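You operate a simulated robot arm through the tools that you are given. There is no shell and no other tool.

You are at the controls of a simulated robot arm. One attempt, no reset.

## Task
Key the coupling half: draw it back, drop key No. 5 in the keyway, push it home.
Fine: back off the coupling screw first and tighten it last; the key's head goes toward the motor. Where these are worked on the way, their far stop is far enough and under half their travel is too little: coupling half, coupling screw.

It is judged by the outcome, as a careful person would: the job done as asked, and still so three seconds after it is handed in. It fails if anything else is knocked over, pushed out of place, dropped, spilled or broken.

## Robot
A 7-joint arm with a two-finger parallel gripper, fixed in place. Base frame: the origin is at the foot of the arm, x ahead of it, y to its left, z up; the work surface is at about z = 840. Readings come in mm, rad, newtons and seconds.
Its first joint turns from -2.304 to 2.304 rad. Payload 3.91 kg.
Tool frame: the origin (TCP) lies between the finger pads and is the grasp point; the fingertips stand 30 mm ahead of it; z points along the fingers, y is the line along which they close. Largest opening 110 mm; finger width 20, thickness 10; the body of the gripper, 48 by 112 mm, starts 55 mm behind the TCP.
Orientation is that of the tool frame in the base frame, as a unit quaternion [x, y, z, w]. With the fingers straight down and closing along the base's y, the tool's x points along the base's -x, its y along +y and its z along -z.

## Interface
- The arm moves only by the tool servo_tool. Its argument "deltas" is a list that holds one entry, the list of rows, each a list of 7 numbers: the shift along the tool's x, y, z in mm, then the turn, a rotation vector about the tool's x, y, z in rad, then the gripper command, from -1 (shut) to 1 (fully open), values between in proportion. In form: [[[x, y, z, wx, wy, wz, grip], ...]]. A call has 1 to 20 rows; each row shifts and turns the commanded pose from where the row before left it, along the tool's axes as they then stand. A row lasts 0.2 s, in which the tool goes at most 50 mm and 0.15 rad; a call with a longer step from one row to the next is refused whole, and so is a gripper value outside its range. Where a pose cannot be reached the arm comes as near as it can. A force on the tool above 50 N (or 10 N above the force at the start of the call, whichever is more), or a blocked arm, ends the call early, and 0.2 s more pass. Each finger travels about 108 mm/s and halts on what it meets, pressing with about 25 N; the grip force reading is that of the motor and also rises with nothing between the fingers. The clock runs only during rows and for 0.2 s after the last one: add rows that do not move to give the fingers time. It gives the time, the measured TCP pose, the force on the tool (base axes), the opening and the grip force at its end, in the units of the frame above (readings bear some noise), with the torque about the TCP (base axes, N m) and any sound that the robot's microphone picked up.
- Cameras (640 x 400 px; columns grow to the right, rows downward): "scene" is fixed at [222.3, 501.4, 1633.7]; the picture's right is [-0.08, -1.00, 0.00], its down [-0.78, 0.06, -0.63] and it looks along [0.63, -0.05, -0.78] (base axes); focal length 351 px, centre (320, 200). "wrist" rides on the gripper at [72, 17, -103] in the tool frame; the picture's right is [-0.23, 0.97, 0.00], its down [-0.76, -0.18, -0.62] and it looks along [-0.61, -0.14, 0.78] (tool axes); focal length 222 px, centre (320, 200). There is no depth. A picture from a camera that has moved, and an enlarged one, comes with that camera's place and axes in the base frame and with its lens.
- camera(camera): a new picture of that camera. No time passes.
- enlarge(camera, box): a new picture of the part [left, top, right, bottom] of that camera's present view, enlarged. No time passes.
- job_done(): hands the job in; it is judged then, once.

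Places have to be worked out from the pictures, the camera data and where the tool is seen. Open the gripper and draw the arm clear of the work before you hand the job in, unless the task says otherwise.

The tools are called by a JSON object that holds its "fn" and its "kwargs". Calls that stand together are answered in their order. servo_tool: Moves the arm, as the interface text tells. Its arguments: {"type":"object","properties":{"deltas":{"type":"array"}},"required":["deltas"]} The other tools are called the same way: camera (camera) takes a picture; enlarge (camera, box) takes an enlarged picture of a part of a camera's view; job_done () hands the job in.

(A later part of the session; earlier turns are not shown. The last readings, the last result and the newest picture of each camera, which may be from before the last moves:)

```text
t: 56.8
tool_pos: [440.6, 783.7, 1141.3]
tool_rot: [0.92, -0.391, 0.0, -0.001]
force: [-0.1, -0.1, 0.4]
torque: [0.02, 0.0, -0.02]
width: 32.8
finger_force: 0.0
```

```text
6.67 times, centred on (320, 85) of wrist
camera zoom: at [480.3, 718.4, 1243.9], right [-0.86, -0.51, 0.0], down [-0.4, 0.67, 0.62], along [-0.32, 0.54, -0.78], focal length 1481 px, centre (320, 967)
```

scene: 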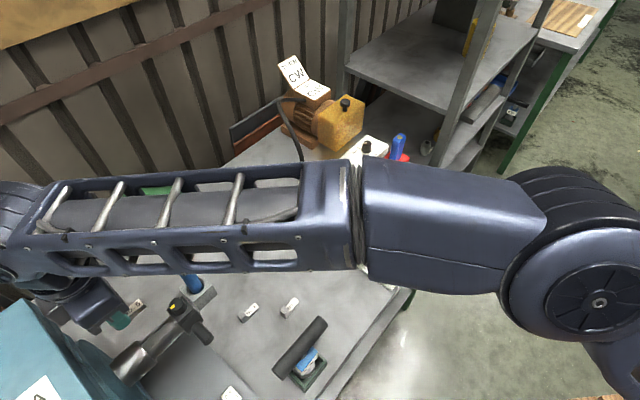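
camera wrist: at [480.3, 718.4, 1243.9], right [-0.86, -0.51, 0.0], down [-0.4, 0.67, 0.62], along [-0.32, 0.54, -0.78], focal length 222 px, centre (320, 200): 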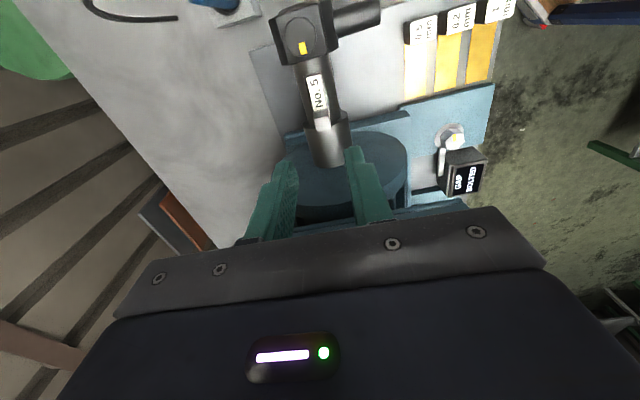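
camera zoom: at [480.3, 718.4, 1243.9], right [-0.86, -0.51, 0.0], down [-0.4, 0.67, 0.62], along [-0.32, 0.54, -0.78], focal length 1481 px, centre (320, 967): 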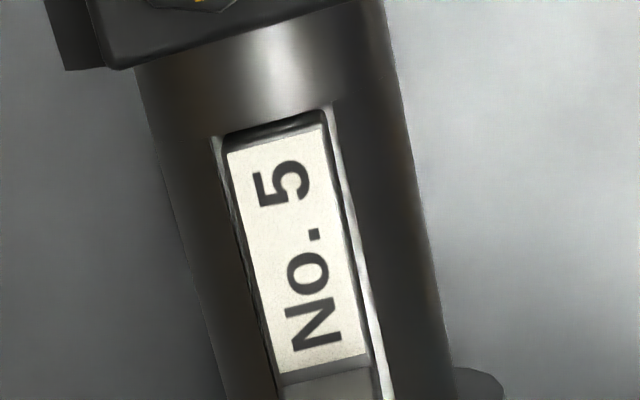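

The key is seated nicely. Now back to the handle: move out, turn to yaw ≈0.766 (fingers closing along the shaft) and go above the handle's present position (~(451, 695)).

{"fn": "servo_tool", "kwargs": {"deltas": [[[23.6, 17.9, 0, 0, 0, 0, -0.4], [23.6, 17.9, 0, 0, 0, 0, -0.2], [23.5, 17.9, 0, 0, 0, 0, 0], [0, 0, 0, 0, 0, 0.143, 0.1], [0, 0, 0, 0, 0, 0.143, 0.1], [0, 0, 0, 0, 0, 0.143, 0.1], [0, 0, 0, 0, 0, 0.143, 0.1], [0, 0, 0, 0, 0, 0.143, 0.1], [0, 0, 0, 0, 0, 0.143, 0.1], [0, 0, 0, 0, 0, 0.143, 0.1], [0, 0, 0, 0, 0, 0.143, 0.1], [0, 0, 0, 0, 0, 0.143, 0.1], [0, 0, 0, 0, 0, 0.143, 0.1], [0, 0, 0, 0, 0, 0.142, 0.1], [0, 0, 0, 0, 0, 0, 0.1]]]}}

{"fn": "camera", "kwargs": {"camera": "wrist"}}

{"fn": "enlarge", "kwargs": {"camera": "wrist", "box": [240, 70, 420, 190]}}

```text
t: 60.0
tool_pos: [453.1, 694.2, 1140.0]
tool_rot: [-0.373, 0.928, 0.001, -0.001]
force: [0.2, -0.3, 0.6]
torque: [0.0, 0.03, 0.0]
width: 60.9
finger_force: 0.1
```

```text
taken
camera wrist: at [389.0, 655.9, 1243.4], right [-0.51, 0.86, 0.0], down [0.67, 0.4, 0.62], along [0.54, 0.32, -0.78], focal length 222 px, centre (320, 200)
```

wrist: 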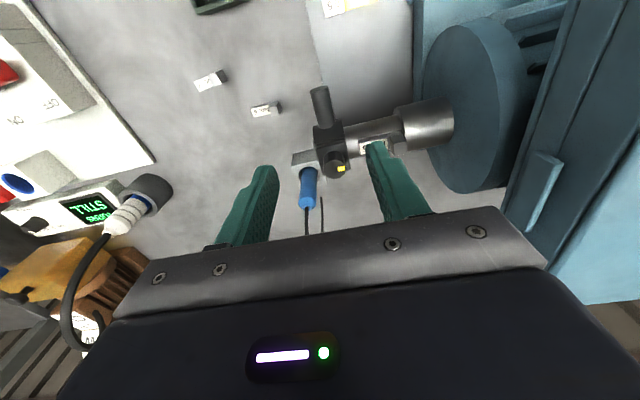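

```text
3.33 times, centred on (330, 130) of wrist
camera zoom: at [389.0, 655.9, 1243.4], right [-0.51, 0.86, 0.0], down [0.67, 0.4, 0.62], along [0.54, 0.32, -0.78], focal length 740 px, centre (287, 433)
```

zoom: 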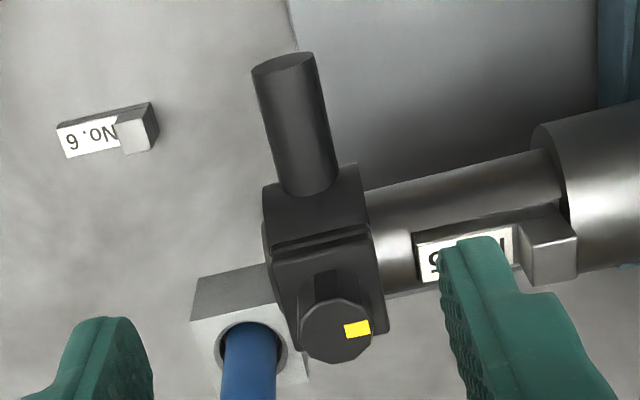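

The handle is under the gripper, ~2 mm toward the motor side of centre. I'll shift 2 mm and descend to grip it as before.

{"fn": "servo_tool", "kwargs": {"deltas": [[[0, 2, 25, 0, 0, 0, 0.1], [0, 0, 25, 0, 0, 0, 0.1], [0, 0, 25, 0, 0, 0, 0.1], [0, 0, 25, 0, 0, 0, 0.1], [0, 0, 25, 0, 0, 0, 0.1], [0, 0, 12, 0, 0, 0, 0.1], [0, 0, 10, 0, 0, 0, 0.1], [0, 0, 8, 0, 0, 0, 0.1], [0, 0, 0, 0, 0, 0, 0.1]]]}}

{"fn": "camera", "kwargs": {"camera": "wrist"}}

```text
t: 62.0
tool_pos: [449.8, 696.9, 984.5]
tool_rot: [-0.374, 0.927, 0.0, 0.0]
force: [0.1, 0.0, -0.3]
torque: [0.0, 0.0, 0.04]
width: 60.5
finger_force: 0.1
```

```text
taken
camera wrist: at [386.2, 657.8, 1088.0], right [-0.51, 0.86, 0.0], down [0.67, 0.4, 0.62], along [0.54, 0.32, -0.78], focal length 222 px, centre (320, 200)
```

wrist: 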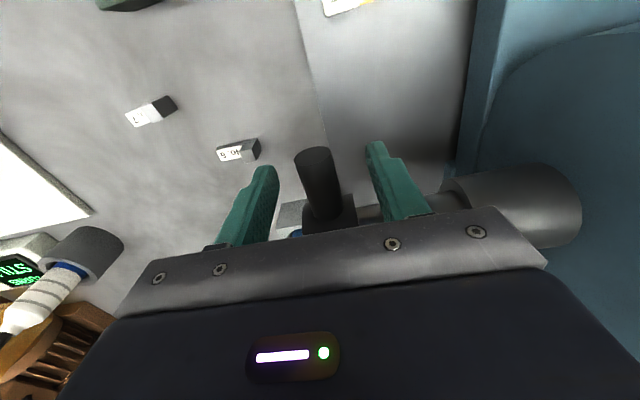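

Handle centred between the fingers. Closing on it.

{"fn": "servo_tool", "kwargs": {"deltas": [[[0, 0, 0, 0, 0, 0, -0.4], [0, 0, 0, 0, 0, 0, -1], [0, 0, 0, 0, 0, 0, -1], [0, 0, 0, 0, 0, 0, -1]]]}}

```text
t: 63.0
tool_pos: [449.0, 696.6, 985.3]
tool_rot: [-0.373, 0.928, 0.0, 0.0]
force: [0.4, 0.3, -0.3]
torque: [0.09, -0.11, 0.95]
width: 21.7
finger_force: 45.1
```

The grip has a slight twist (0.95 N·m), meaning the handle squares up at yaw ≈0.786 rather than 0.764. I'll rotate 0.02 rad to relieve it and then start pushing home gently.

{"fn": "servo_tool", "kwargs": {"deltas": [[[0, 0, 0, 0, 0, -0.02, -1], [0, 0, 0, 0, 0, 0, -1]]]}}

```text
t: 63.6
tool_pos: [448.8, 696.7, 984.4]
tool_rot: [-0.383, 0.924, 0.0, 0.0]
force: [-0.2, -0.2, -3.5]
torque: [-0.02, 0.05, -0.06]
width: 21.5
finger_force: 44.7
```

Twist relieved. Pushing the coupling half toward the motor in small steps.

{"fn": "servo_tool", "kwargs": {"deltas": [[[0, 3, 0, 0, 0, 0, -1], [0, 3, 0, 0, 0, 0, -1], [0, 3, 0, 0, 0, 0, -1], [0, 3, 0, 0, 0, 0, -1], [0, 0, 0, 0, 0, 0, -1]]]}}

{"fn": "camera", "kwargs": {"camera": "wrist"}}

{"fn": "enlarge", "kwargs": {"camera": "scene", "box": [80, 270, 220, 390]}}

```text
t: 64.8
tool_pos: [443.4, 704.3, 984.9]
tool_rot: [-0.382, 0.924, 0.0, 0.0]
force: [3.1, 0.4, -8.2]
torque: [0.21, -0.26, -0.05]
width: 21.4
finger_force: 45.1
```

```text
taken
camera wrist: at [379.2, 664.2, 1088.1], right [-0.53, 0.85, 0.0], down [0.66, 0.41, 0.62], along [0.53, 0.33, -0.78], focal length 222 px, centre (320, 200)
```

wrist: 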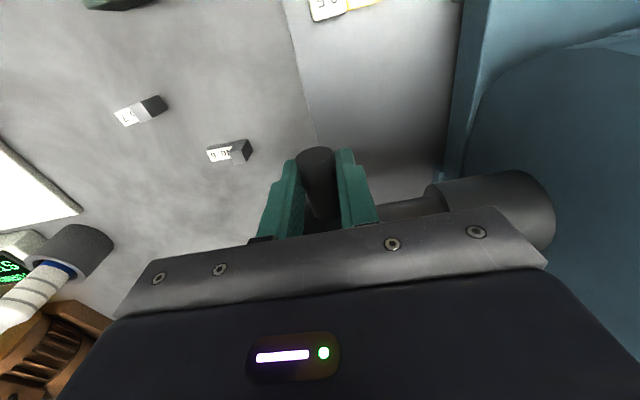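

```text
3.33 times, centred on (150, 330) of scene
camera zoom: at [222.3, 501.4, 1633.7], right [-0.08, -1.0, 0.0], down [-0.78, 0.06, -0.63], along [0.63, -0.05, -0.78], focal length 1169 px, centre (887, -233)
```

zoom: 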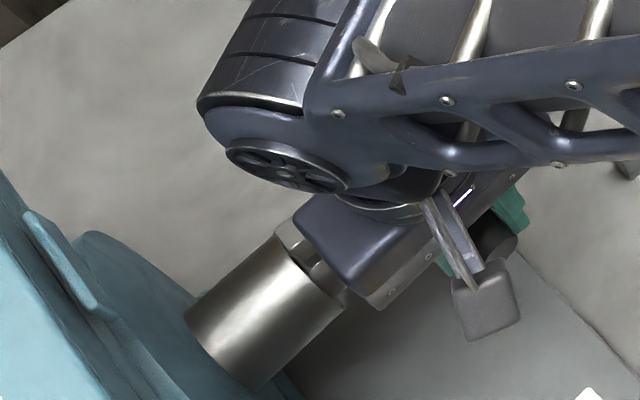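

Sliding freely. Continuing; the hub will meet the key's tail soon, so I watch the force.

{"fn": "servo_tool", "kwargs": {"deltas": [[[0, 2.5, 0, 0, 0, 0, -1], [0, 2.5, 0, 0, 0, 0, -1], [0, 2.5, 0, 0, 0, 0, -1], [0, 2.5, 0, 0, 0, 0, -1], [0, 2.5, 0, 0, 0, 0, -1], [0, 0, 0, 0, 0, 0, -1]]]}}

{"fn": "enlarge", "kwargs": {"camera": "scene", "box": [110, 300, 210, 380]}}

```text
t: 66.2
tool_pos: [433.1, 712.7, 985.4]
tool_rot: [-0.382, 0.924, 0.0, -0.001]
force: [-6.6, -5.6, -10.3]
torque: [0.29, -0.29, 0.03]
width: 21.4
finger_force: 44.9
```

```text
5.00 times, centred on (160, 340) of scene
camera zoom: at [222.3, 501.4, 1633.7], right [-0.08, -1.0, 0.0], down [-0.78, 0.06, -0.63], along [0.63, -0.05, -0.78], focal length 1753 px, centre (1120, -500)
```

zoom: 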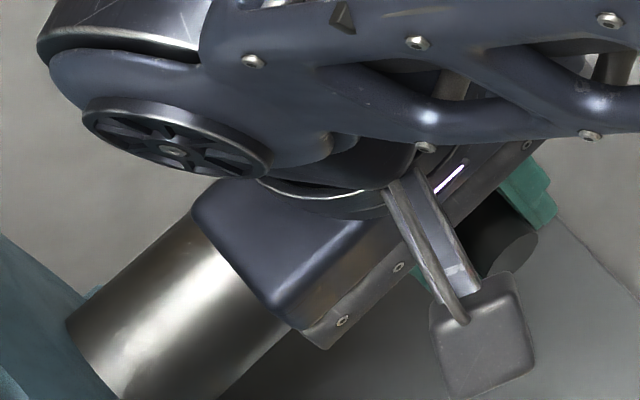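

Moved 22 mm, no axial resistance. Continuing with a slight relief in z.

{"fn": "servo_tool", "kwargs": {"deltas": [[[0.2, 2.5, 0.3, 0, 0, 0, -1], [0, 2.5, 0.2, 0, 0, 0, -1], [0, 2.5, 0, 0, 0, 0, -1], [0, 2.5, 0, 0, 0, 0, -1], [0, 0, 0, 0, 0, 0, -1]]]}}

{"fn": "camera", "kwargs": {"camera": "wrist"}}

```text
t: 67.4
tool_pos: [426.6, 719.9, 985.1]
tool_rot: [-0.383, 0.924, 0.0, 0.001]
force: [-3.7, -5.5, -6.9]
torque: [-0.11, 0.06, -0.03]
width: 21.7
finger_force: 45.6
```

```text
taken
camera wrist: at [363.6, 679.8, 1088.0], right [-0.53, 0.85, 0.0], down [0.66, 0.41, 0.62], along [0.53, 0.33, -0.78], focal length 222 px, centre (320, 200)
```

wrist: 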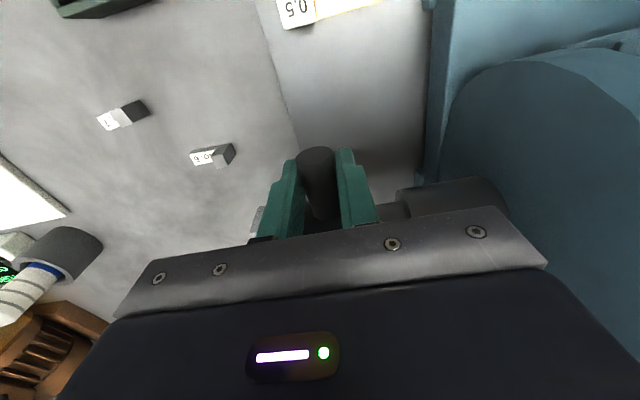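

32 mm moved; about 11 mm to home. Pushing on until it seats.

{"fn": "servo_tool", "kwargs": {"deltas": [[[0, 2.5, 0, 0, 0, 0, -1], [0, 2.5, 0, 0, 0, 0, -1], [0, 2.5, 0, 0, 0, 0, -1], [0, 2.5, 0, 0, 0, 0, -1], [0, 0, 0, 0, 0, 0, -1]]]}}

{"fn": "camera", "kwargs": {"camera": "wrist"}}

```text
t: 68.6
tool_pos: [418.1, 729.8, 984.4]
tool_rot: [-0.383, 0.924, 0.0, 0.0]
force: [-9.6, -8.8, -4.7]
torque: [0.19, -0.21, -0.02]
width: 21.6
finger_force: 45.2
```

```text
taken
camera wrist: at [355.6, 687.8, 1088.1], right [-0.53, 0.85, 0.0], down [0.66, 0.41, 0.62], along [0.53, 0.33, -0.78], focal length 222 px, centre (320, 200)
```

wrist: 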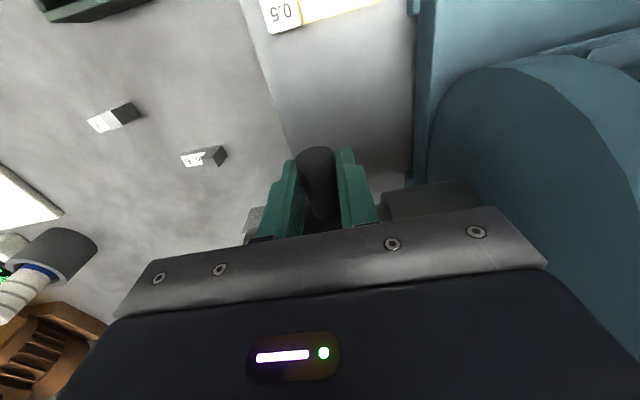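

I'm back at the original position with no end-stop force yet. Pushing a little further to make sure it is fully home.

{"fn": "servo_tool", "kwargs": {"deltas": [[[0.3, 1.5, 0, 0, 0, 0, -1], [0, 1.5, 0, 0, 0, 0, -1], [0, 0, 0, 0, 0, 0, -1]]]}}

```text
t: 69.4
tool_pos: [417.2, 727.8, 985.4]
tool_rot: [-0.382, 0.924, -0.001, 0.0]
force: [6.5, -26.1, -2.7]
torque: [-0.39, -0.11, 0.02]
width: 21.4
finger_force: 45.3
```

Axial force rose to ~23 N at the original home position: the coupling half is home. Relaxing the command, releasing, and lifting.

{"fn": "servo_tool", "kwargs": {"deltas": [[[0, -1.5, 0, 0, 0, 0, -1], [0, 0, 0, 0, 0, 0, -1], [0, 0, 0, 0, 0, 0, 0], [0, 0, 0, 0, 0, 0, 0.1], [0, 0, -15, 0, 0, 0, 0.1], [0, 0, -25, 0, 0, 0, 0.1], [0, 0, -30, 0, 0, 0, 0.1], [0, 0, -30, 0, 0, 0, 0.1], [0, 0, -30, 0, 0, 0, 0.1], [0, 0, -30, 0, 0, 0, 0.1], [0, 0, 0, 0, 0, 0, 0.1]]]}}

{"fn": "camera", "kwargs": {"camera": "wrist"}}

{"fn": "enlarge", "kwargs": {"camera": "wrist", "box": [260, 70, 400, 200]}}

{"fn": "enlarge", "kwargs": {"camera": "scene", "box": [100, 290, 200, 370]}}

```text
t: 71.8
tool_pos: [418.1, 729.8, 1145.9]
tool_rot: [-0.382, 0.924, 0.0, 0.0]
force: [-1.2, -0.6, 0.9]
torque: [-0.01, -0.01, 0.0]
width: 60.3
finger_force: 0.0
```

```text
taken
camera wrist: at [355.1, 689.1, 1249.3], right [-0.53, 0.85, 0.0], down [0.66, 0.41, 0.62], along [0.53, 0.33, -0.78], focal length 222 px, centre (320, 200)
```

wrist: 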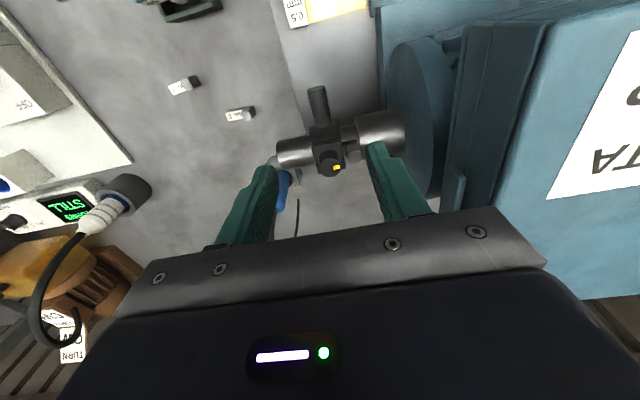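

```text
3.08 times, centred on (330, 135) of wrist
camera zoom: at [355.1, 689.1, 1249.3], right [-0.53, 0.85, 0.0], down [0.66, 0.41, 0.62], along [0.53, 0.33, -0.78], focal length 684 px, centre (289, 400)
```

zoom: 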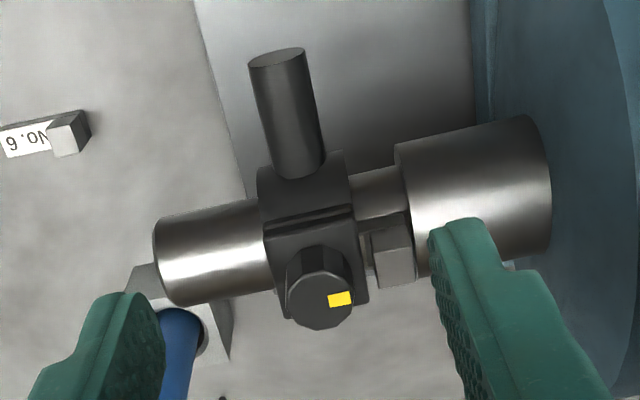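

```text
5.00 times, centred on (150, 330) of scene
camera zoom: at [222.3, 501.4, 1633.7], right [-0.08, -1.0, 0.0], down [-0.78, 0.06, -0.63], along [0.63, -0.05, -0.78], focal length 1753 px, centre (1170, -450)
```

zoom: 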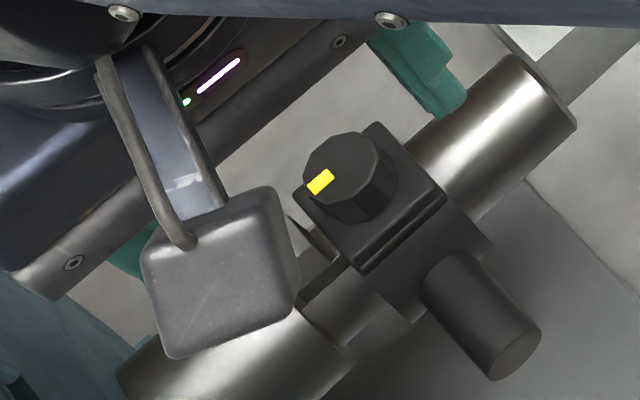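

The hub is home with the key's head showing between hub and shoulder. Now to tighten the screw: move over the knob (455.7, 765.3), turning to yaw 2.5 so I can rotate clockwise ~120°.

{"fn": "servo_tool", "kwargs": {"deltas": [[[-26, -0.7, 0, 0, 0, 0, 0.1], [-25.7, -0.7, 0, 0, 0, 0, 0.1], [0, 0, 0, 0, 0, -0.143, 0.1], [0, 0, 0, 0, 0, -0.143, 0.1], [0, 0, 0, 0, 0, -0.143, 0.1], [0, 0, 0, 0, 0, -0.143, 0.1], [0, 0, 0, 0, 0, -0.143, 0.1], [0, 0, 0, 0, 0, -0.143, 0.1], [0, 0, 0, 0, 0, -0.143, 0.1], [0, 0, 0, 0, 0, -0.143, 0.1], [0, 0, 0, 0, 0, -0.143, 0.1], [0, 0, 0, 0, 0, -0.143, 0.1], [0, 0, 0, 0, 0, -0.143, 0.1], [0, 0, 0, 0, 0, -0.143, 0.1], [0, 0, 0, 0, 0, 0, 0.1]]]}}

{"fn": "camera", "kwargs": {"camera": "wrist"}}

{"fn": "enlarge", "kwargs": {"camera": "wrist", "box": [260, 70, 380, 180]}}

{"fn": "enlarge", "kwargs": {"camera": "scene", "box": [100, 290, 200, 370]}}

```text
t: 75.0
tool_pos: [455.0, 764.0, 1144.5]
tool_rot: [0.95, -0.313, 0.0, -0.001]
force: [0.9, -0.1, 0.0]
torque: [0.05, 0.0, 0.0]
width: 60.5
finger_force: 0.3
```

```text
taken
camera wrist: at [503.7, 706.5, 1247.8], right [-0.76, -0.65, 0.0], down [-0.51, 0.6, 0.62], along [-0.4, 0.48, -0.78], focal length 222 px, centre (320, 200)
```

wrist: 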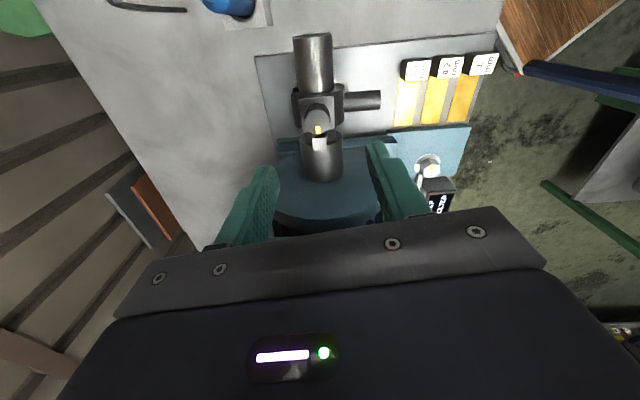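

```text
3.64 times, centred on (320, 125) of wrist
camera zoom: at [503.7, 706.5, 1247.8], right [-0.76, -0.65, 0.0], down [-0.51, 0.6, 0.62], along [-0.4, 0.48, -0.78], focal length 808 px, centre (320, 473)
```

zoom: 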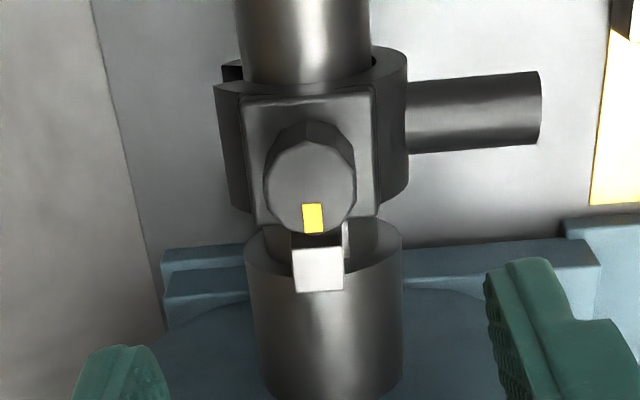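

```text
5.00 times, centred on (150, 330) of scene
camera zoom: at [222.3, 501.4, 1633.7], right [-0.08, -1.0, 0.0], down [-0.78, 0.06, -0.63], along [0.63, -0.05, -0.78], focal length 1753 px, centre (1170, -450)
```

zoom: 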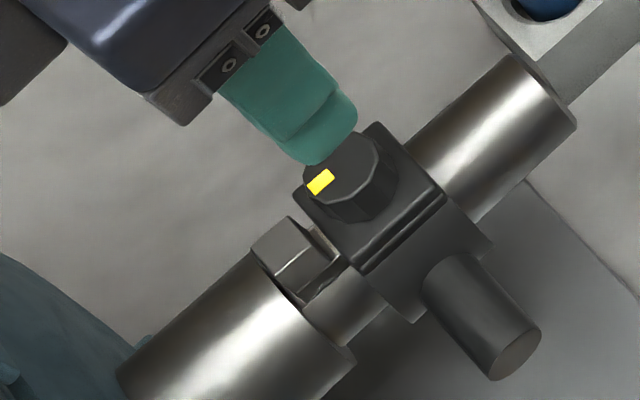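

The key head top is at z≈1019–1020, so I'll grip the knob with fingertips at z≈1025 to sweep safely above it. The knob centre is about (457.2, 765.5); shifting and descending, then closing.

{"fn": "servo_tool", "kwargs": {"deltas": [[[0.6, -2.4, 25, 0, 0, 0, 0.1], [0, 0, 25, 0, 0, 0, 0.1], [0, 0, 20, 0, 0, 0, 0.1], [0, 0, 12, 0, 0, 0, 0.1], [0, 0, 7.5, 0, 0, 0, 0.1], [0, 0, 0, 0, 0, 0, 0.1]]]}}

{"fn": "enlarge", "kwargs": {"camera": "wrist", "box": [230, 80, 420, 220]}}

```text
t: 76.4
tool_pos: [457.8, 765.1, 1055.4]
tool_rot: [0.949, -0.315, 0.0, 0.0]
force: [-0.4, -0.8, 0.4]
torque: [-0.02, -0.01, 0.01]
width: 60.4
finger_force: 0.0
```

```text
2.86 times, centred on (325, 150) of wrist
camera zoom: at [506.3, 707.6, 1158.0], right [-0.76, -0.64, 0.0], down [-0.5, 0.6, 0.62], along [-0.4, 0.48, -0.78], focal length 635 px, centre (306, 343)
```

zoom: 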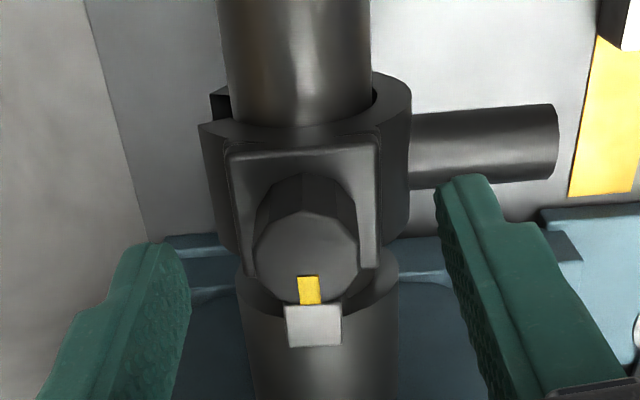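

Knob centred between the fingers. Closing on it.

{"fn": "servo_tool", "kwargs": {"deltas": [[[0, 0, 0, 0, 0, 0, -0.4], [0, 0, 0, 0, 0, 0, -1], [0, 0, 0, 0, 0, 0, -1], [0, 0, 0, 0, 0, 0, -1]]]}}

{"fn": "enlarge", "kwargs": {"camera": "wrist", "box": [230, 80, 420, 220]}}

```text
t: 77.4
tool_pos: [459.4, 766.0, 1054.6]
tool_rot: [0.949, -0.315, 0.0, 0.0]
force: [1.3, 2.5, -1.3]
torque: [0.34, -0.1, -0.08]
width: 24.8
finger_force: 44.9
```

```text
2.86 times, centred on (325, 150) of wrist
camera zoom: at [506.4, 707.7, 1158.1], right [-0.76, -0.64, 0.0], down [-0.5, 0.6, 0.62], along [-0.4, 0.48, -0.78], focal length 635 px, centre (306, 343)
```

zoom: 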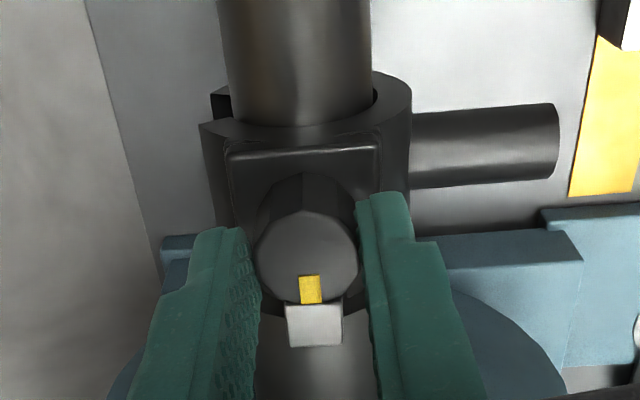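

Gripped cleanly (24.8 mm). Turning clockwise (seen from above) in steps while watching forces and the mark.

{"fn": "servo_tool", "kwargs": {"deltas": [[[0, 0, 0, 0, 0, 0.1, -1], [0, 0, 0, 0, 0, 0.1, -1], [0, 0, 0, 0, 0, 0.1, -1], [0, 0, 0, 0, 0, 0.1, -1], [0, 0, 0, 0, 0, 0.1, -1], [0, 0, 0, 0, 0, 0.1, -1], [0, 0, 0, 0, 0, 0, -1]]]}}

{"fn": "enlarge", "kwargs": {"camera": "wrist", "box": [230, 80, 420, 220]}}

```text
t: 79.0
tool_pos: [455.8, 765.9, 1054.7]
tool_rot: [0.814, -0.581, -0.001, -0.001]
force: [-2.2, -3.3, -3.6]
torque: [-0.08, 0.06, 0.0]
width: 24.4
finger_force: 44.3
```

```text
2.86 times, centred on (325, 150) of wrist
camera zoom: at [464.6, 691.2, 1158.2], right [-0.99, -0.1, 0.0], down [-0.08, 0.78, 0.62], along [-0.06, 0.62, -0.78], focal length 635 px, centre (306, 343)
```

zoom: 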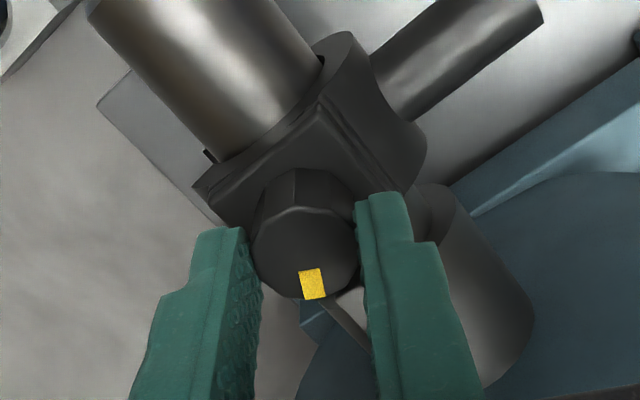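

The knob turns with the grip. Continuing clockwise.

{"fn": "servo_tool", "kwargs": {"deltas": [[[0, 0, 0, 0, 0, 0.1, -1], [0, 0, 0, 0, 0, 0.1, -1], [0, 0, 0, 0, 0, 0.1, -1], [0, 0, 0, 0, 0, 0.1, -1], [0, 0, 0, 0, 0, 0.1, -1], [0, 0, 0, 0, 0, 0.1, -1], [0, 0, 0, 0, 0, 0, -1]]]}}

{"fn": "enlarge", "kwargs": {"camera": "wrist", "box": [230, 80, 420, 220]}}

```text
t: 80.6
tool_pos: [458.9, 764.7, 1055.2]
tool_rot: [-0.605, 0.796, 0.0, 0.0]
force: [2.4, 2.3, -2.1]
torque: [-0.21, -0.08, -0.02]
width: 24.9
finger_force: 45.3
```

```text
2.86 times, centred on (325, 150) of wrist
camera zoom: at [422.1, 699.0, 1158.2], right [-0.88, 0.48, 0.0], down [0.37, 0.69, 0.62], along [0.3, 0.55, -0.78], focal length 635 px, centre (306, 343)
```

zoom: 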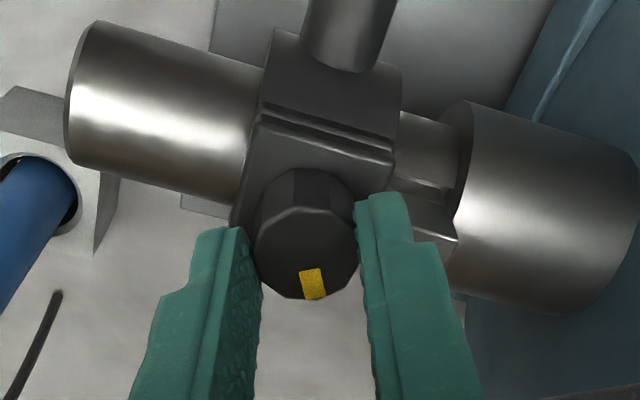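

Half way (~69°). Continue, the motor-side finger now passing above the key head.

{"fn": "servo_tool", "kwargs": {"deltas": [[[0, 0, 0, 0, 0, 0.1, -1], [0, 0, 0, 0, 0, 0.1, -1], [0, 0, 0, 0, 0, 0.1, -1], [0, 0, 0, 0, 0, 0.1, -1], [0, 0, 0, 0, 0, 0.1, -1], [0, 0, 0, 0, 0, 0.1, -1], [0, 0, 0, 0, 0, 0, -1]]]}}

{"fn": "enlarge", "kwargs": {"camera": "wrist", "box": [230, 80, 420, 220]}}

```text
t: 82.2
tool_pos: [456.8, 764.8, 1055.2]
tool_rot: [-0.343, 0.939, 0.0, 0.001]
force: [-0.8, -1.0, -2.3]
torque: [-0.81, 1.01, -0.03]
width: 24.4
finger_force: 45.7
```

```text
2.86 times, centred on (325, 150) of wrist
camera zoom: at [391.2, 730.8, 1158.3], right [-0.45, 0.89, 0.0], down [0.7, 0.35, 0.62], along [0.56, 0.28, -0.78], focal length 635 px, centre (306, 343)
```

zoom: 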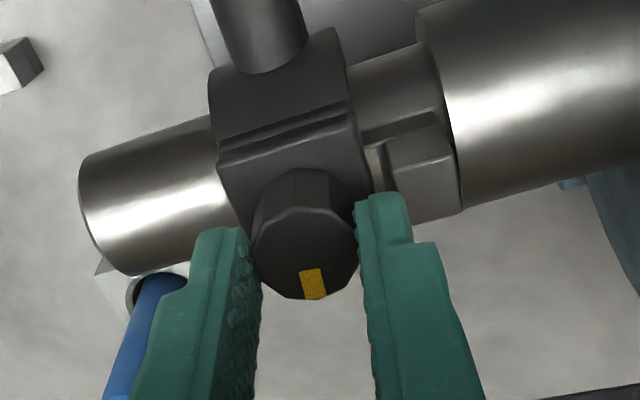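

103° turned. Last part up to the tight stop.

{"fn": "servo_tool", "kwargs": {"deltas": [[[0, 0, 0, 0, 0, 0.1, -1], [0, 0, 0, 0, 0, 0.1, -1], [0, 0, 0, 0, 0, 0.1, -1], [0, 0, 0, 0, 0, 0, -1]]]}}

{"fn": "enlarge", "kwargs": {"camera": "wrist", "box": [230, 80, 420, 220]}}

```text
t: 83.2
tool_pos: [456.7, 765.4, 1055.5]
tool_rot: [-0.198, 0.98, -0.001, 0.0]
force: [-3.1, -3.2, -8.3]
torque: [-0.08, -0.01, 0.03]
width: 24.8
finger_force: 45.1
```

```text
2.86 times, centred on (325, 150) of wrist
camera zoom: at [384.2, 752.1, 1158.3], right [-0.17, 0.99, 0.0], down [0.77, 0.13, 0.62], along [0.61, 0.11, -0.78], focal length 635 px, centre (306, 343)
```

zoom: 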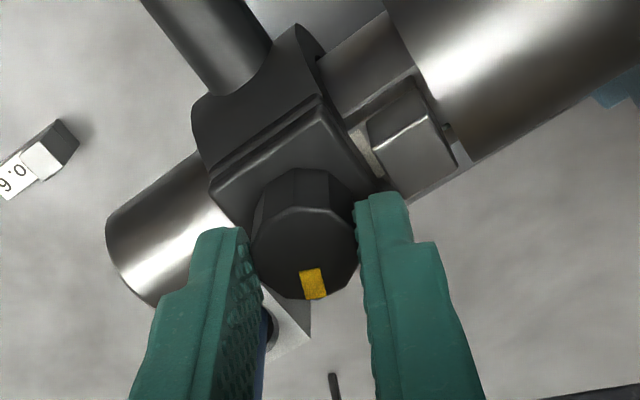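

Turned ~121° and still following the grip without resistance; continuing in small steps until the torque shows the stop.

{"fn": "servo_tool", "kwargs": {"deltas": [[[0, 0, 0, 0, 0, 0.08, -1], [0, 0, 0, 0, 0, 0.08, -1], [0, 0, 0, 0, 0, 0, -1]]]}}

{"fn": "enlarge", "kwargs": {"camera": "wrist", "box": [230, 80, 420, 220]}}

```text
t: 84.0
tool_pos: [457.4, 764.8, 1054.4]
tool_rot: [-0.119, 0.993, 0.0, 0.0]
force: [-0.5, 2.9, -2.7]
torque: [0.14, 0.13, 0.53]
width: 24.3
finger_force: 45.6
```

```text
2.86 times, centred on (325, 150) of wrist
camera zoom: at [383.3, 763.6, 1158.3], right [-0.01, 1.0, 0.0], down [0.78, 0.01, 0.62], along [0.62, 0.01, -0.78], focal length 635 px, centre (306, 343)
```

zoom: 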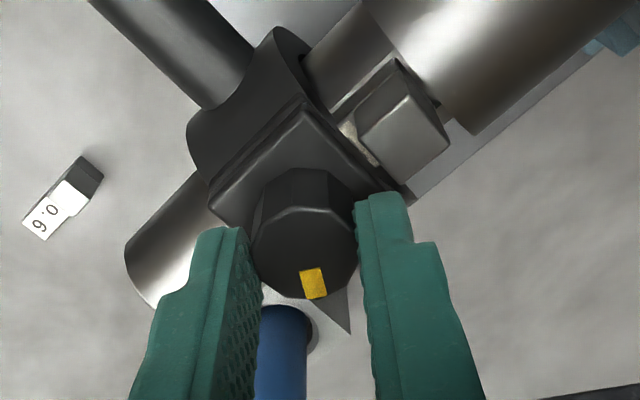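

Torque rose to 0.53 N·m: the tight stop. One more small turn to make it firm.

{"fn": "servo_tool", "kwargs": {"deltas": [[[0, 0, 0, 0, 0, 0.08, -1], [0, 0, 0, 0, 0, 0, -1], [0, 0, 0, 0, 0, 0, -1]]]}}

{"fn": "enlarge", "kwargs": {"camera": "wrist", "box": [230, 80, 420, 220]}}

```text
t: 84.8
tool_pos: [457.2, 765.5, 1055.1]
tool_rot: [-0.08, 0.997, -0.001, 0.0]
force: [1.2, 3.3, 4.6]
torque: [-0.01, -0.36, 0.53]
width: 24.8
finger_force: 45.0
```

```text
2.86 times, centred on (325, 150) of wrist
camera zoom: at [383.5, 769.3, 1158.3], right [0.07, 1.0, 0.0], down [0.78, -0.05, 0.62], along [0.62, -0.04, -0.78], focal length 635 px, centre (306, 343)
```

zoom: 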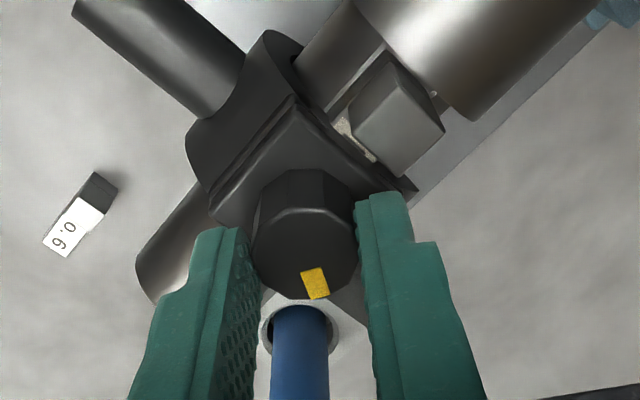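

The mark slipped in the grip, confirming the screw is hard at its stop. Releasing and lifting straight up.

{"fn": "servo_tool", "kwargs": {"deltas": [[[0, 0, 0, 0, 0, 0, -0.4], [0, 0, 0, 0, 0, 0, 0], [0, 0, 0, 0, 0, 0, 0], [0, 0, -10, 0, 0, 0, 0], [0, 0, -20, 0, 0, 0, 0], [0, 0, -30, 0, 0, 0, 0], [0, 0, -40, 0, 0, 0, 0], [0, 0, -40, 0, 0, 0, 0], [0, 0, -30, 0, 0, 0, 0], [0, 0, 0, 0, 0, 0, 0]]]}}

{"fn": "camera", "kwargs": {"camera": "wrist"}}

{"fn": "enlarge", "kwargs": {"camera": "wrist", "box": [260, 70, 400, 170]}}

{"fn": "enlarge", "kwargs": {"camera": "scene", "box": [100, 290, 200, 370]}}

```text
t: 87.0
tool_pos: [456.9, 765.1, 1223.1]
tool_rot: [-0.08, 0.997, 0.0, 0.0]
force: [-0.7, -0.3, -0.1]
torque: [-0.07, -0.05, 0.02]
width: 55.1
finger_force: 0.1
```

```text
taken
camera wrist: at [383.8, 769.6, 1327.6], right [0.07, 1.0, 0.0], down [0.78, -0.05, 0.62], along [0.62, -0.04, -0.78], focal length 222 px, centre (320, 200)
```

wrist: 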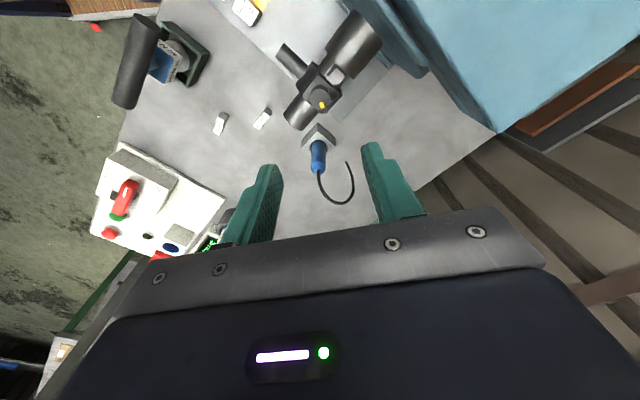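

```text
4.00 times, centred on (330, 120) of wrist
camera zoom: at [383.8, 769.6, 1327.6], right [0.07, 1.0, 0.0], down [0.78, -0.05, 0.62], along [0.62, -0.04, -0.78], focal length 888 px, centre (280, 520)
```

zoom: 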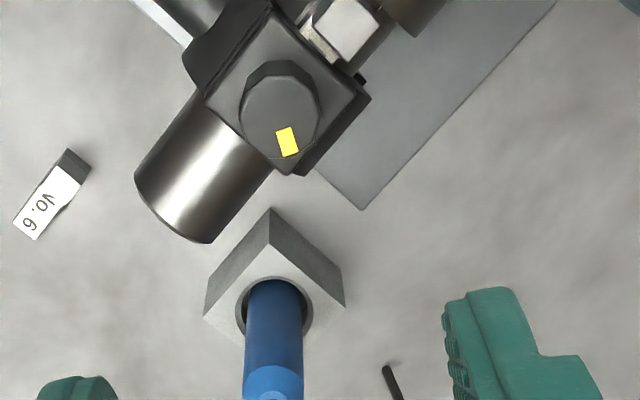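

```text
5.00 times, centred on (150, 330) of scene
camera zoom: at [222.3, 501.4, 1633.7], right [-0.08, -1.0, 0.0], down [-0.78, 0.06, -0.63], along [0.63, -0.05, -0.78], focal length 1753 px, centre (1170, -450)
```

zoom: 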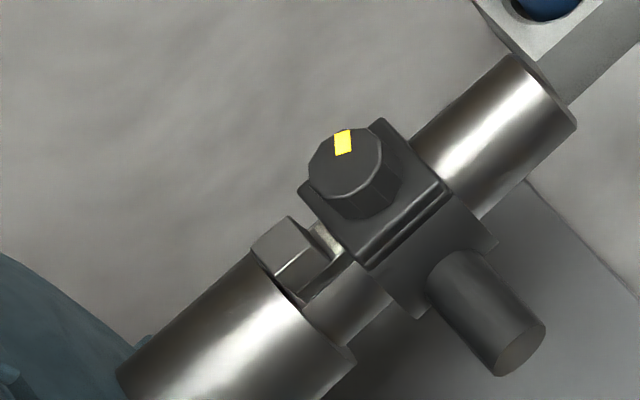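

The screw mark is back near its original direction and the key head is trapped between hub and shoulder. The hub seems to have crept outward by a millimetre or two while I turned the screw, so I'll retake the exact same zoom as before the job to compare.

{"fn": "enlarge", "kwargs": {"camera": "scene", "box": [110, 300, 200, 390]}}

{"fn": "enlarge", "kwargs": {"camera": "scene", "box": [135, 305, 195, 350]}}

```text
4.44 times, centred on (155, 345) of scene
camera zoom: at [222.3, 501.4, 1633.7], right [-0.08, -1.0, 0.0], down [-0.78, 0.06, -0.63], along [0.63, -0.05, -0.78], focal length 1559 px, centre (1053, -444)
```

zoom: 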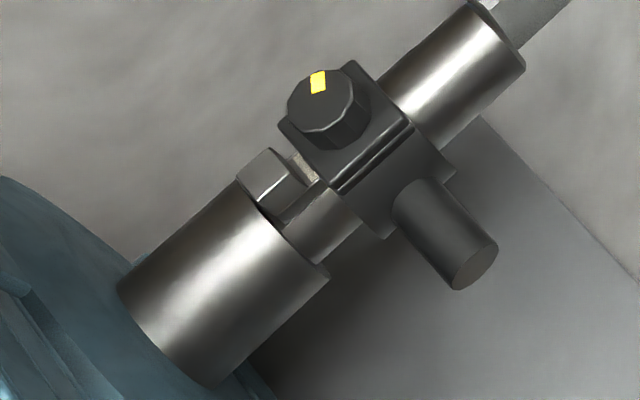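

```text
8.89 times, centred on (165, 328) of scene
camera zoom: at [222.3, 501.4, 1633.7], right [-0.08, -1.0, 0.0], down [-0.78, 0.06, -0.63], along [0.63, -0.05, -0.78], focal length 3117 px, centre (1698, -933)
```

zoom: 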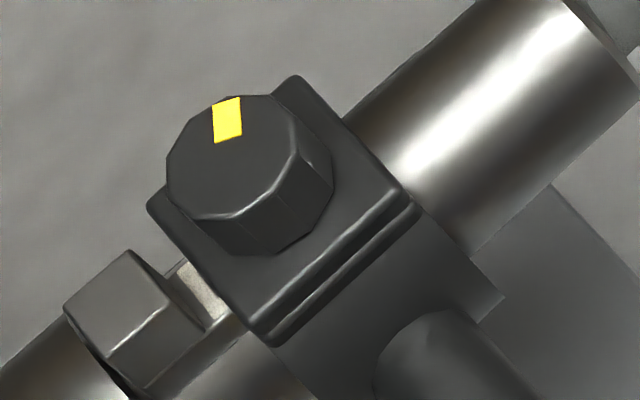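

Versus the same zoom before the job, the hub sits ~1.7 mm outward of its home position. I want it properly home, so I'll regrip the knob, back the screw off again, push the hub home by the knob, and retighten while keeping a slight bias toward the motor.

{"fn": "servo_tool", "kwargs": {"deltas": [[[0, 0, 40, 0, 0, 0, 0], [0, 0, 40, 0, 0, 0, 0], [0, 0, 40, 0, 0, 0, 0], [0, 0, 28, 0, 0, 0, 0], [0, 0, 12, 0, 0, 0, 0], [0, 0, 8, 0, 0, 0, 0], [0, 0, 0, 0, 0, 0, 0]]]}}

{"fn": "enlarge", "kwargs": {"camera": "wrist", "box": [230, 80, 420, 220]}}

```text
t: 88.6
tool_pos: [458.3, 764.7, 1058.2]
tool_rot: [-0.08, 0.997, 0.001, 0.0]
force: [-0.5, -0.3, -0.4]
torque: [0.03, 0.0, -0.02]
width: 55.1
finger_force: 0.2
```

```text
2.86 times, centred on (325, 150) of wrist
camera zoom: at [383.3, 768.7, 1161.3], right [0.07, 1.0, 0.0], down [0.78, -0.05, 0.62], along [0.62, -0.04, -0.78], focal length 635 px, centre (306, 343)
```

zoom: 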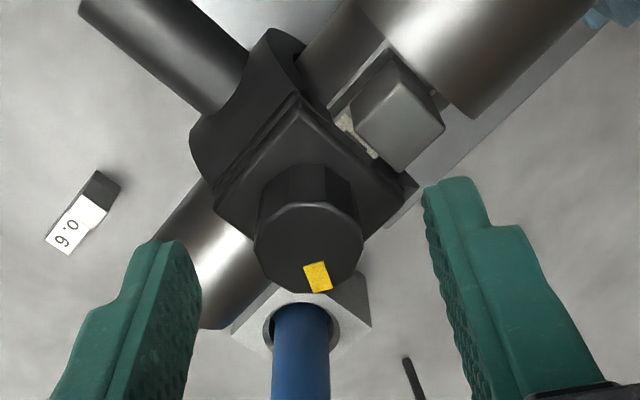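

Knob centred. Down 3 mm, close, and begin backing the screw off again.

{"fn": "servo_tool", "kwargs": {"deltas": [[[0, 0, 3, 0, 0, 0, 0], [0, 0, 0, 0, 0, 0, -0.4], [0, 0, 0, 0, 0, 0, -1], [0, 0, 0, 0, 0, 0, -1], [0, 0, 0, 0, 0, 0, -1], [0, 0, 0, 0, 0, -0.1, -1], [0, 0, 0, 0, 0, -0.1, -1], [0, 0, 0, 0, 0, -0.1, -1], [0, 0, 0, 0, 0, -0.1, -1], [0, 0, 0, 0, 0, -0.1, -1], [0, 0, 0, 0, 0, -0.1, -1], [0, 0, 0, 0, 0, -0.1, -1], [0, 0, 0, 0, 0, 0, -1]]]}}

{"fn": "enlarge", "kwargs": {"camera": "wrist", "box": [230, 80, 420, 220]}}

```text
t: 91.4
tool_pos: [457.1, 764.6, 1054.6]
tool_rot: [-0.418, 0.909, 0.0, 0.0]
force: [-5.8, -7.8, 8.9]
torque: [-0.7, 0.8, -0.01]
width: 24.5
finger_force: 45.3
```

```text
2.86 times, centred on (325, 150) of wrist
camera zoom: at [397.0, 720.0, 1157.9], right [-0.59, 0.81, 0.0], down [0.63, 0.46, 0.62], along [0.5, 0.37, -0.78], focal length 635 px, centre (306, 343)
```

zoom: 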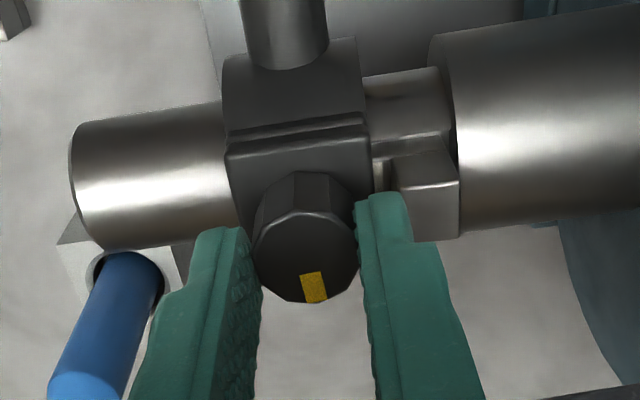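

Screw following; continue backing off.

{"fn": "servo_tool", "kwargs": {"deltas": [[[0, 0, 0, 0, 0, -0.1, -1], [0, 0, 0, 0, 0, -0.1, -1], [0, 0, 0, 0, 0, -0.1, -1], [0, 0, 0, 0, 0, -0.1, -1], [0, 0, 0, 0, 0, -0.1, -1], [0, 0, 0, 0, 0, -0.1, -1], [0, 0, 0, 0, 0, -0.1, -1], [0, 0, 0, 0, 0, -0.1, -1], [0, 0, 0, 0, 0, 0, -1]]]}}

{"fn": "enlarge", "kwargs": {"camera": "wrist", "box": [230, 80, 420, 220]}}

```text
t: 93.4
tool_pos: [456.9, 765.3, 1055.1]
tool_rot: [0.739, -0.673, 0.0, 0.0]
force: [-5.8, -4.2, 9.3]
torque: [-1.32, 0.0, -0.02]
width: 24.6
finger_force: 44.6
```

```text
2.86 times, centred on (325, 150) of wrist
camera zoom: at [446.9, 690.8, 1157.8], right [-0.99, 0.14, 0.0], down [0.11, 0.77, 0.62], along [0.09, 0.62, -0.78], focal length 635 px, centre (306, 343)
```

zoom: 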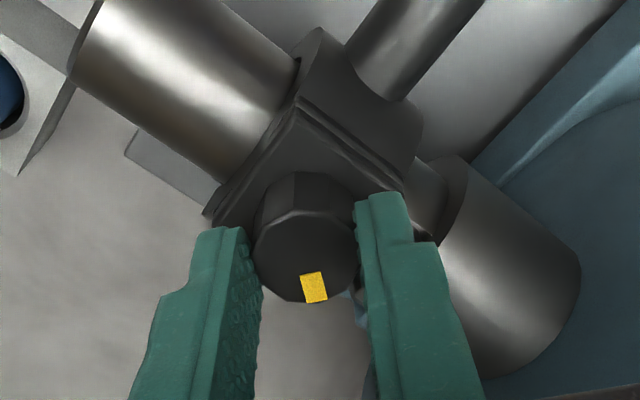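

Backed off ~86°; continue to the loose end.

{"fn": "servo_tool", "kwargs": {"deltas": [[[0, 0, -0.3, 0, 0, -0.1, -1], [0, 0, -0.3, 0, 0, -0.1, -1], [0, 0, 0, 0, 0, -0.1, -1], [0, 0, 0, 0, 0, -0.1, -1], [0, 0, 0, 0, 0, -0.1, -1], [0, 0, 0, 0, 0, -0.1, -1], [0, 0, 0, 0, 0, 0, -1]]]}}

{"fn": "enlarge", "kwargs": {"camera": "wrist", "box": [230, 80, 420, 220]}}

{"fn": "enlarge", "kwargs": {"camera": "scene", "box": [110, 300, 200, 390]}}

```text
t: 95.0
tool_pos: [457.8, 765.2, 1053.8]
tool_rot: [0.905, -0.426, 0.001, -0.001]
force: [-5.6, -7.8, 5.9]
torque: [-0.66, -0.18, -0.01]
width: 24.0
finger_force: 45.7
```

```text
2.86 times, centred on (325, 150) of wrist
camera zoom: at [490.8, 698.2, 1157.8], right [-0.9, -0.45, 0.0], down [-0.35, 0.7, 0.62], along [-0.28, 0.56, -0.78], focal length 635 px, centre (306, 343)
```

zoom: 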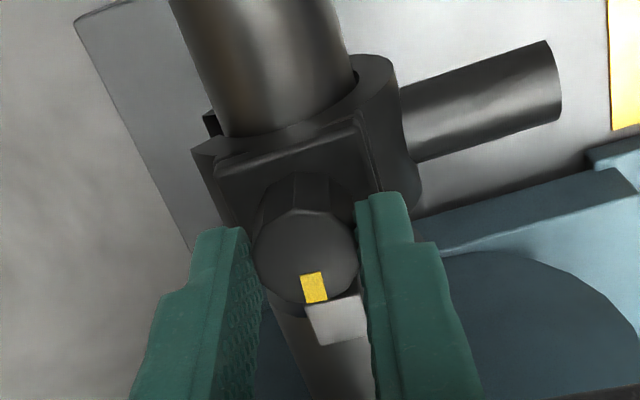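

```text
4.44 times, centred on (155, 345) of scene
camera zoom: at [222.3, 501.4, 1633.7], right [-0.08, -1.0, 0.0], down [-0.78, 0.06, -0.63], along [0.63, -0.05, -0.78], focal length 1559 px, centre (1053, -444)
```

zoom: 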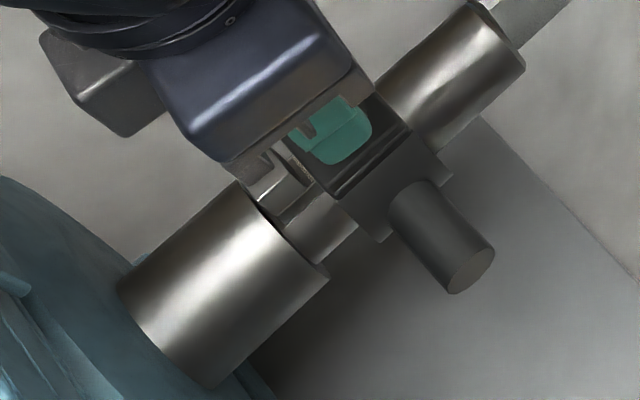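

With the screw loose, the hub has already gone back to its home place in the picture. I'll push it toward the motor by 2.5 mm of command to make sure it's against its stop and keep that bias.

{"fn": "servo_tool", "kwargs": {"deltas": [[[-1.3, 0.1, 0, 0, 0, 0, -1], [-1.2, 0.1, 0, 0, 0, 0, -1], [0, 0, 0, 0, 0, 0, -1], [0, 0, 0, 0, 0, 0, -1]]]}}

{"fn": "enlarge", "kwargs": {"camera": "scene", "box": [110, 300, 200, 390]}}

```text
t: 96.0
tool_pos: [456.6, 765.0, 1053.8]
tool_rot: [0.904, -0.427, 0.0, 0.0]
force: [12.8, -28.1, 2.9]
torque: [-0.8, -0.29, -0.02]
width: 24.7
finger_force: 45.4
```

```text
4.44 times, centred on (155, 345) of scene
camera zoom: at [222.3, 501.4, 1633.7], right [-0.08, -1.0, 0.0], down [-0.78, 0.06, -0.63], along [0.63, -0.05, -0.78], focal length 1559 px, centre (1053, -444)
```

zoom: 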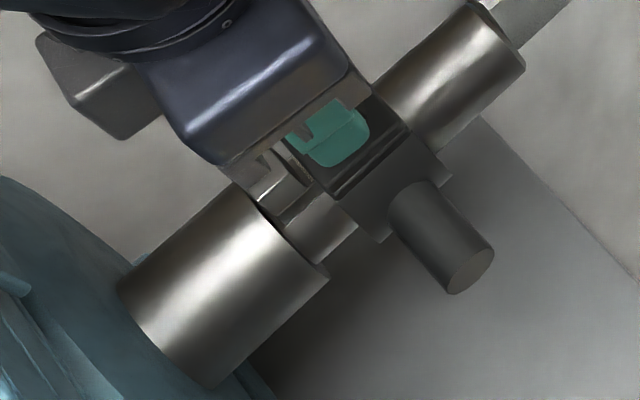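

The hub is pressed on its home stop (~29 N). I'll ease the bias to a lighter level and retighten clockwise with it held there.

{"fn": "servo_tool", "kwargs": {"deltas": [[[1.0, 0, 0, 0, 0, 0, -1], [0, 0, 0, 0, 0, 0.1, -1], [0, 0, 0, 0, 0, 0.1, -1], [0, 0, 0, 0, 0, 0.1, -1], [0, 0, 0, 0, 0, 0.1, -1], [0, 0, 0, 0, 0, 0.1, -1], [0, 0, 0, 0, 0, 0.1, -1], [0, 0, 0, 0, 0, 0, -1]]]}}

{"fn": "enlarge", "kwargs": {"camera": "scene", "box": [110, 300, 200, 390]}}

{"fn": "enlarge", "kwargs": {"camera": "wrist", "box": [230, 80, 420, 220]}}

```text
t: 97.8
tool_pos: [455.9, 766.9, 1054.2]
tool_rot: [0.738, -0.675, -0.001, -0.001]
force: [16.3, 12.1, -3.1]
torque: [0.84, -0.36, 0.04]
width: 24.3
finger_force: 44.5
```

```text
4.44 times, centred on (155, 345) of scene
camera zoom: at [222.3, 501.4, 1633.7], right [-0.08, -1.0, 0.0], down [-0.78, 0.06, -0.63], along [0.63, -0.05, -0.78], focal length 1559 px, centre (1053, -444)
```

zoom: 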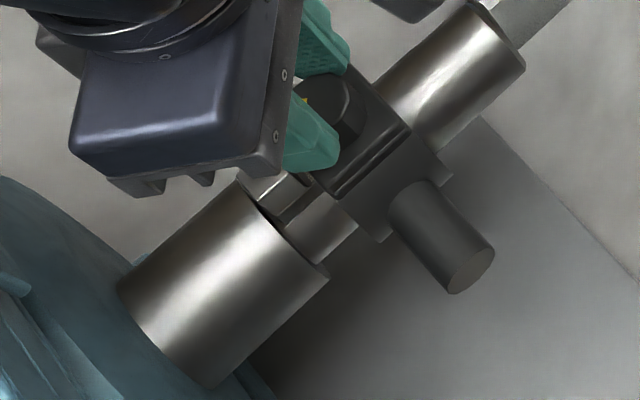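

```text
2.86 times, centred on (325, 150) of wrist
camera zoom: at [446.6, 691.9, 1157.6], right [-0.99, 0.14, 0.0], down [0.11, 0.77, 0.62], along [0.09, 0.62, -0.78], focal length 635 px, centre (306, 343)
```

zoom: 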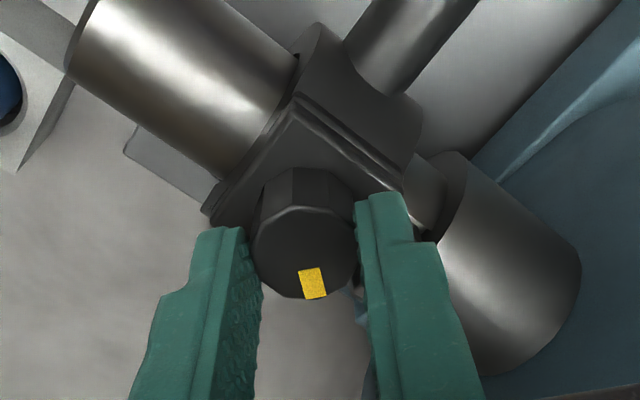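

Hub still home; a ~20 N side load across the shaft has built up, so I'll nudge ~1 mm to relieve it, keep a slight bias, and keep turning clockwise.

{"fn": "servo_tool", "kwargs": {"deltas": [[[-1.0, -0.45, 0, 0, 0, 0, -1], [0, 0, 0, 0, 0, 0.1, -1], [0, 0, 0, 0, 0, 0.1, -1], [0, 0, 0, 0, 0, 0.1, -1], [0, 0, 0, 0, 0, 0.1, -1], [0, 0, 0, 0, 0, 0.1, -1], [0, 0, 0, 0, 0, 0.1, -1], [0, 0, 0, 0, 0, 0.1, -1], [0, 0, 0, 0, 0, 0, -1]]]}}

{"fn": "enlarge", "kwargs": {"camera": "scene", "box": [110, 300, 200, 390]}}

{"fn": "enlarge", "kwargs": {"camera": "wrist", "box": [230, 80, 420, 220]}}

```text
t: 99.8
tool_pos: [457.0, 767.6, 1054.3]
tool_rot: [-0.462, 0.887, 0.0, -0.001]
force: [1.7, -21.2, -3.5]
torque: [-0.81, -0.09, 0.02]
width: 24.3
finger_force: 44.9
```

```text
4.44 times, centred on (155, 345) of scene
camera zoom: at [222.3, 501.4, 1633.7], right [-0.08, -1.0, 0.0], down [-0.78, 0.06, -0.63], along [0.63, -0.05, -0.78], focal length 1559 px, centre (1053, -444)
```

zoom: 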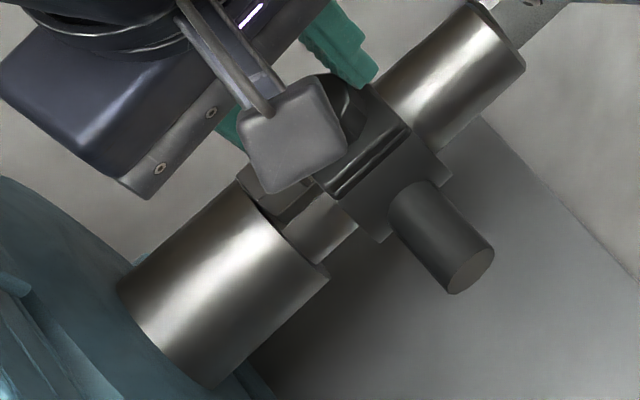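

```text
2.86 times, centred on (325, 150) of wrist
camera zoom: at [401.6, 716.3, 1157.8], right [-0.67, 0.74, 0.0], down [0.58, 0.52, 0.62], along [0.46, 0.41, -0.78], focal length 635 px, centre (306, 343)
```

zoom: 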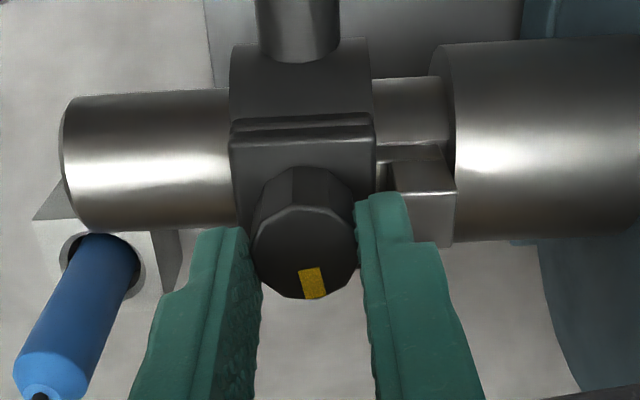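

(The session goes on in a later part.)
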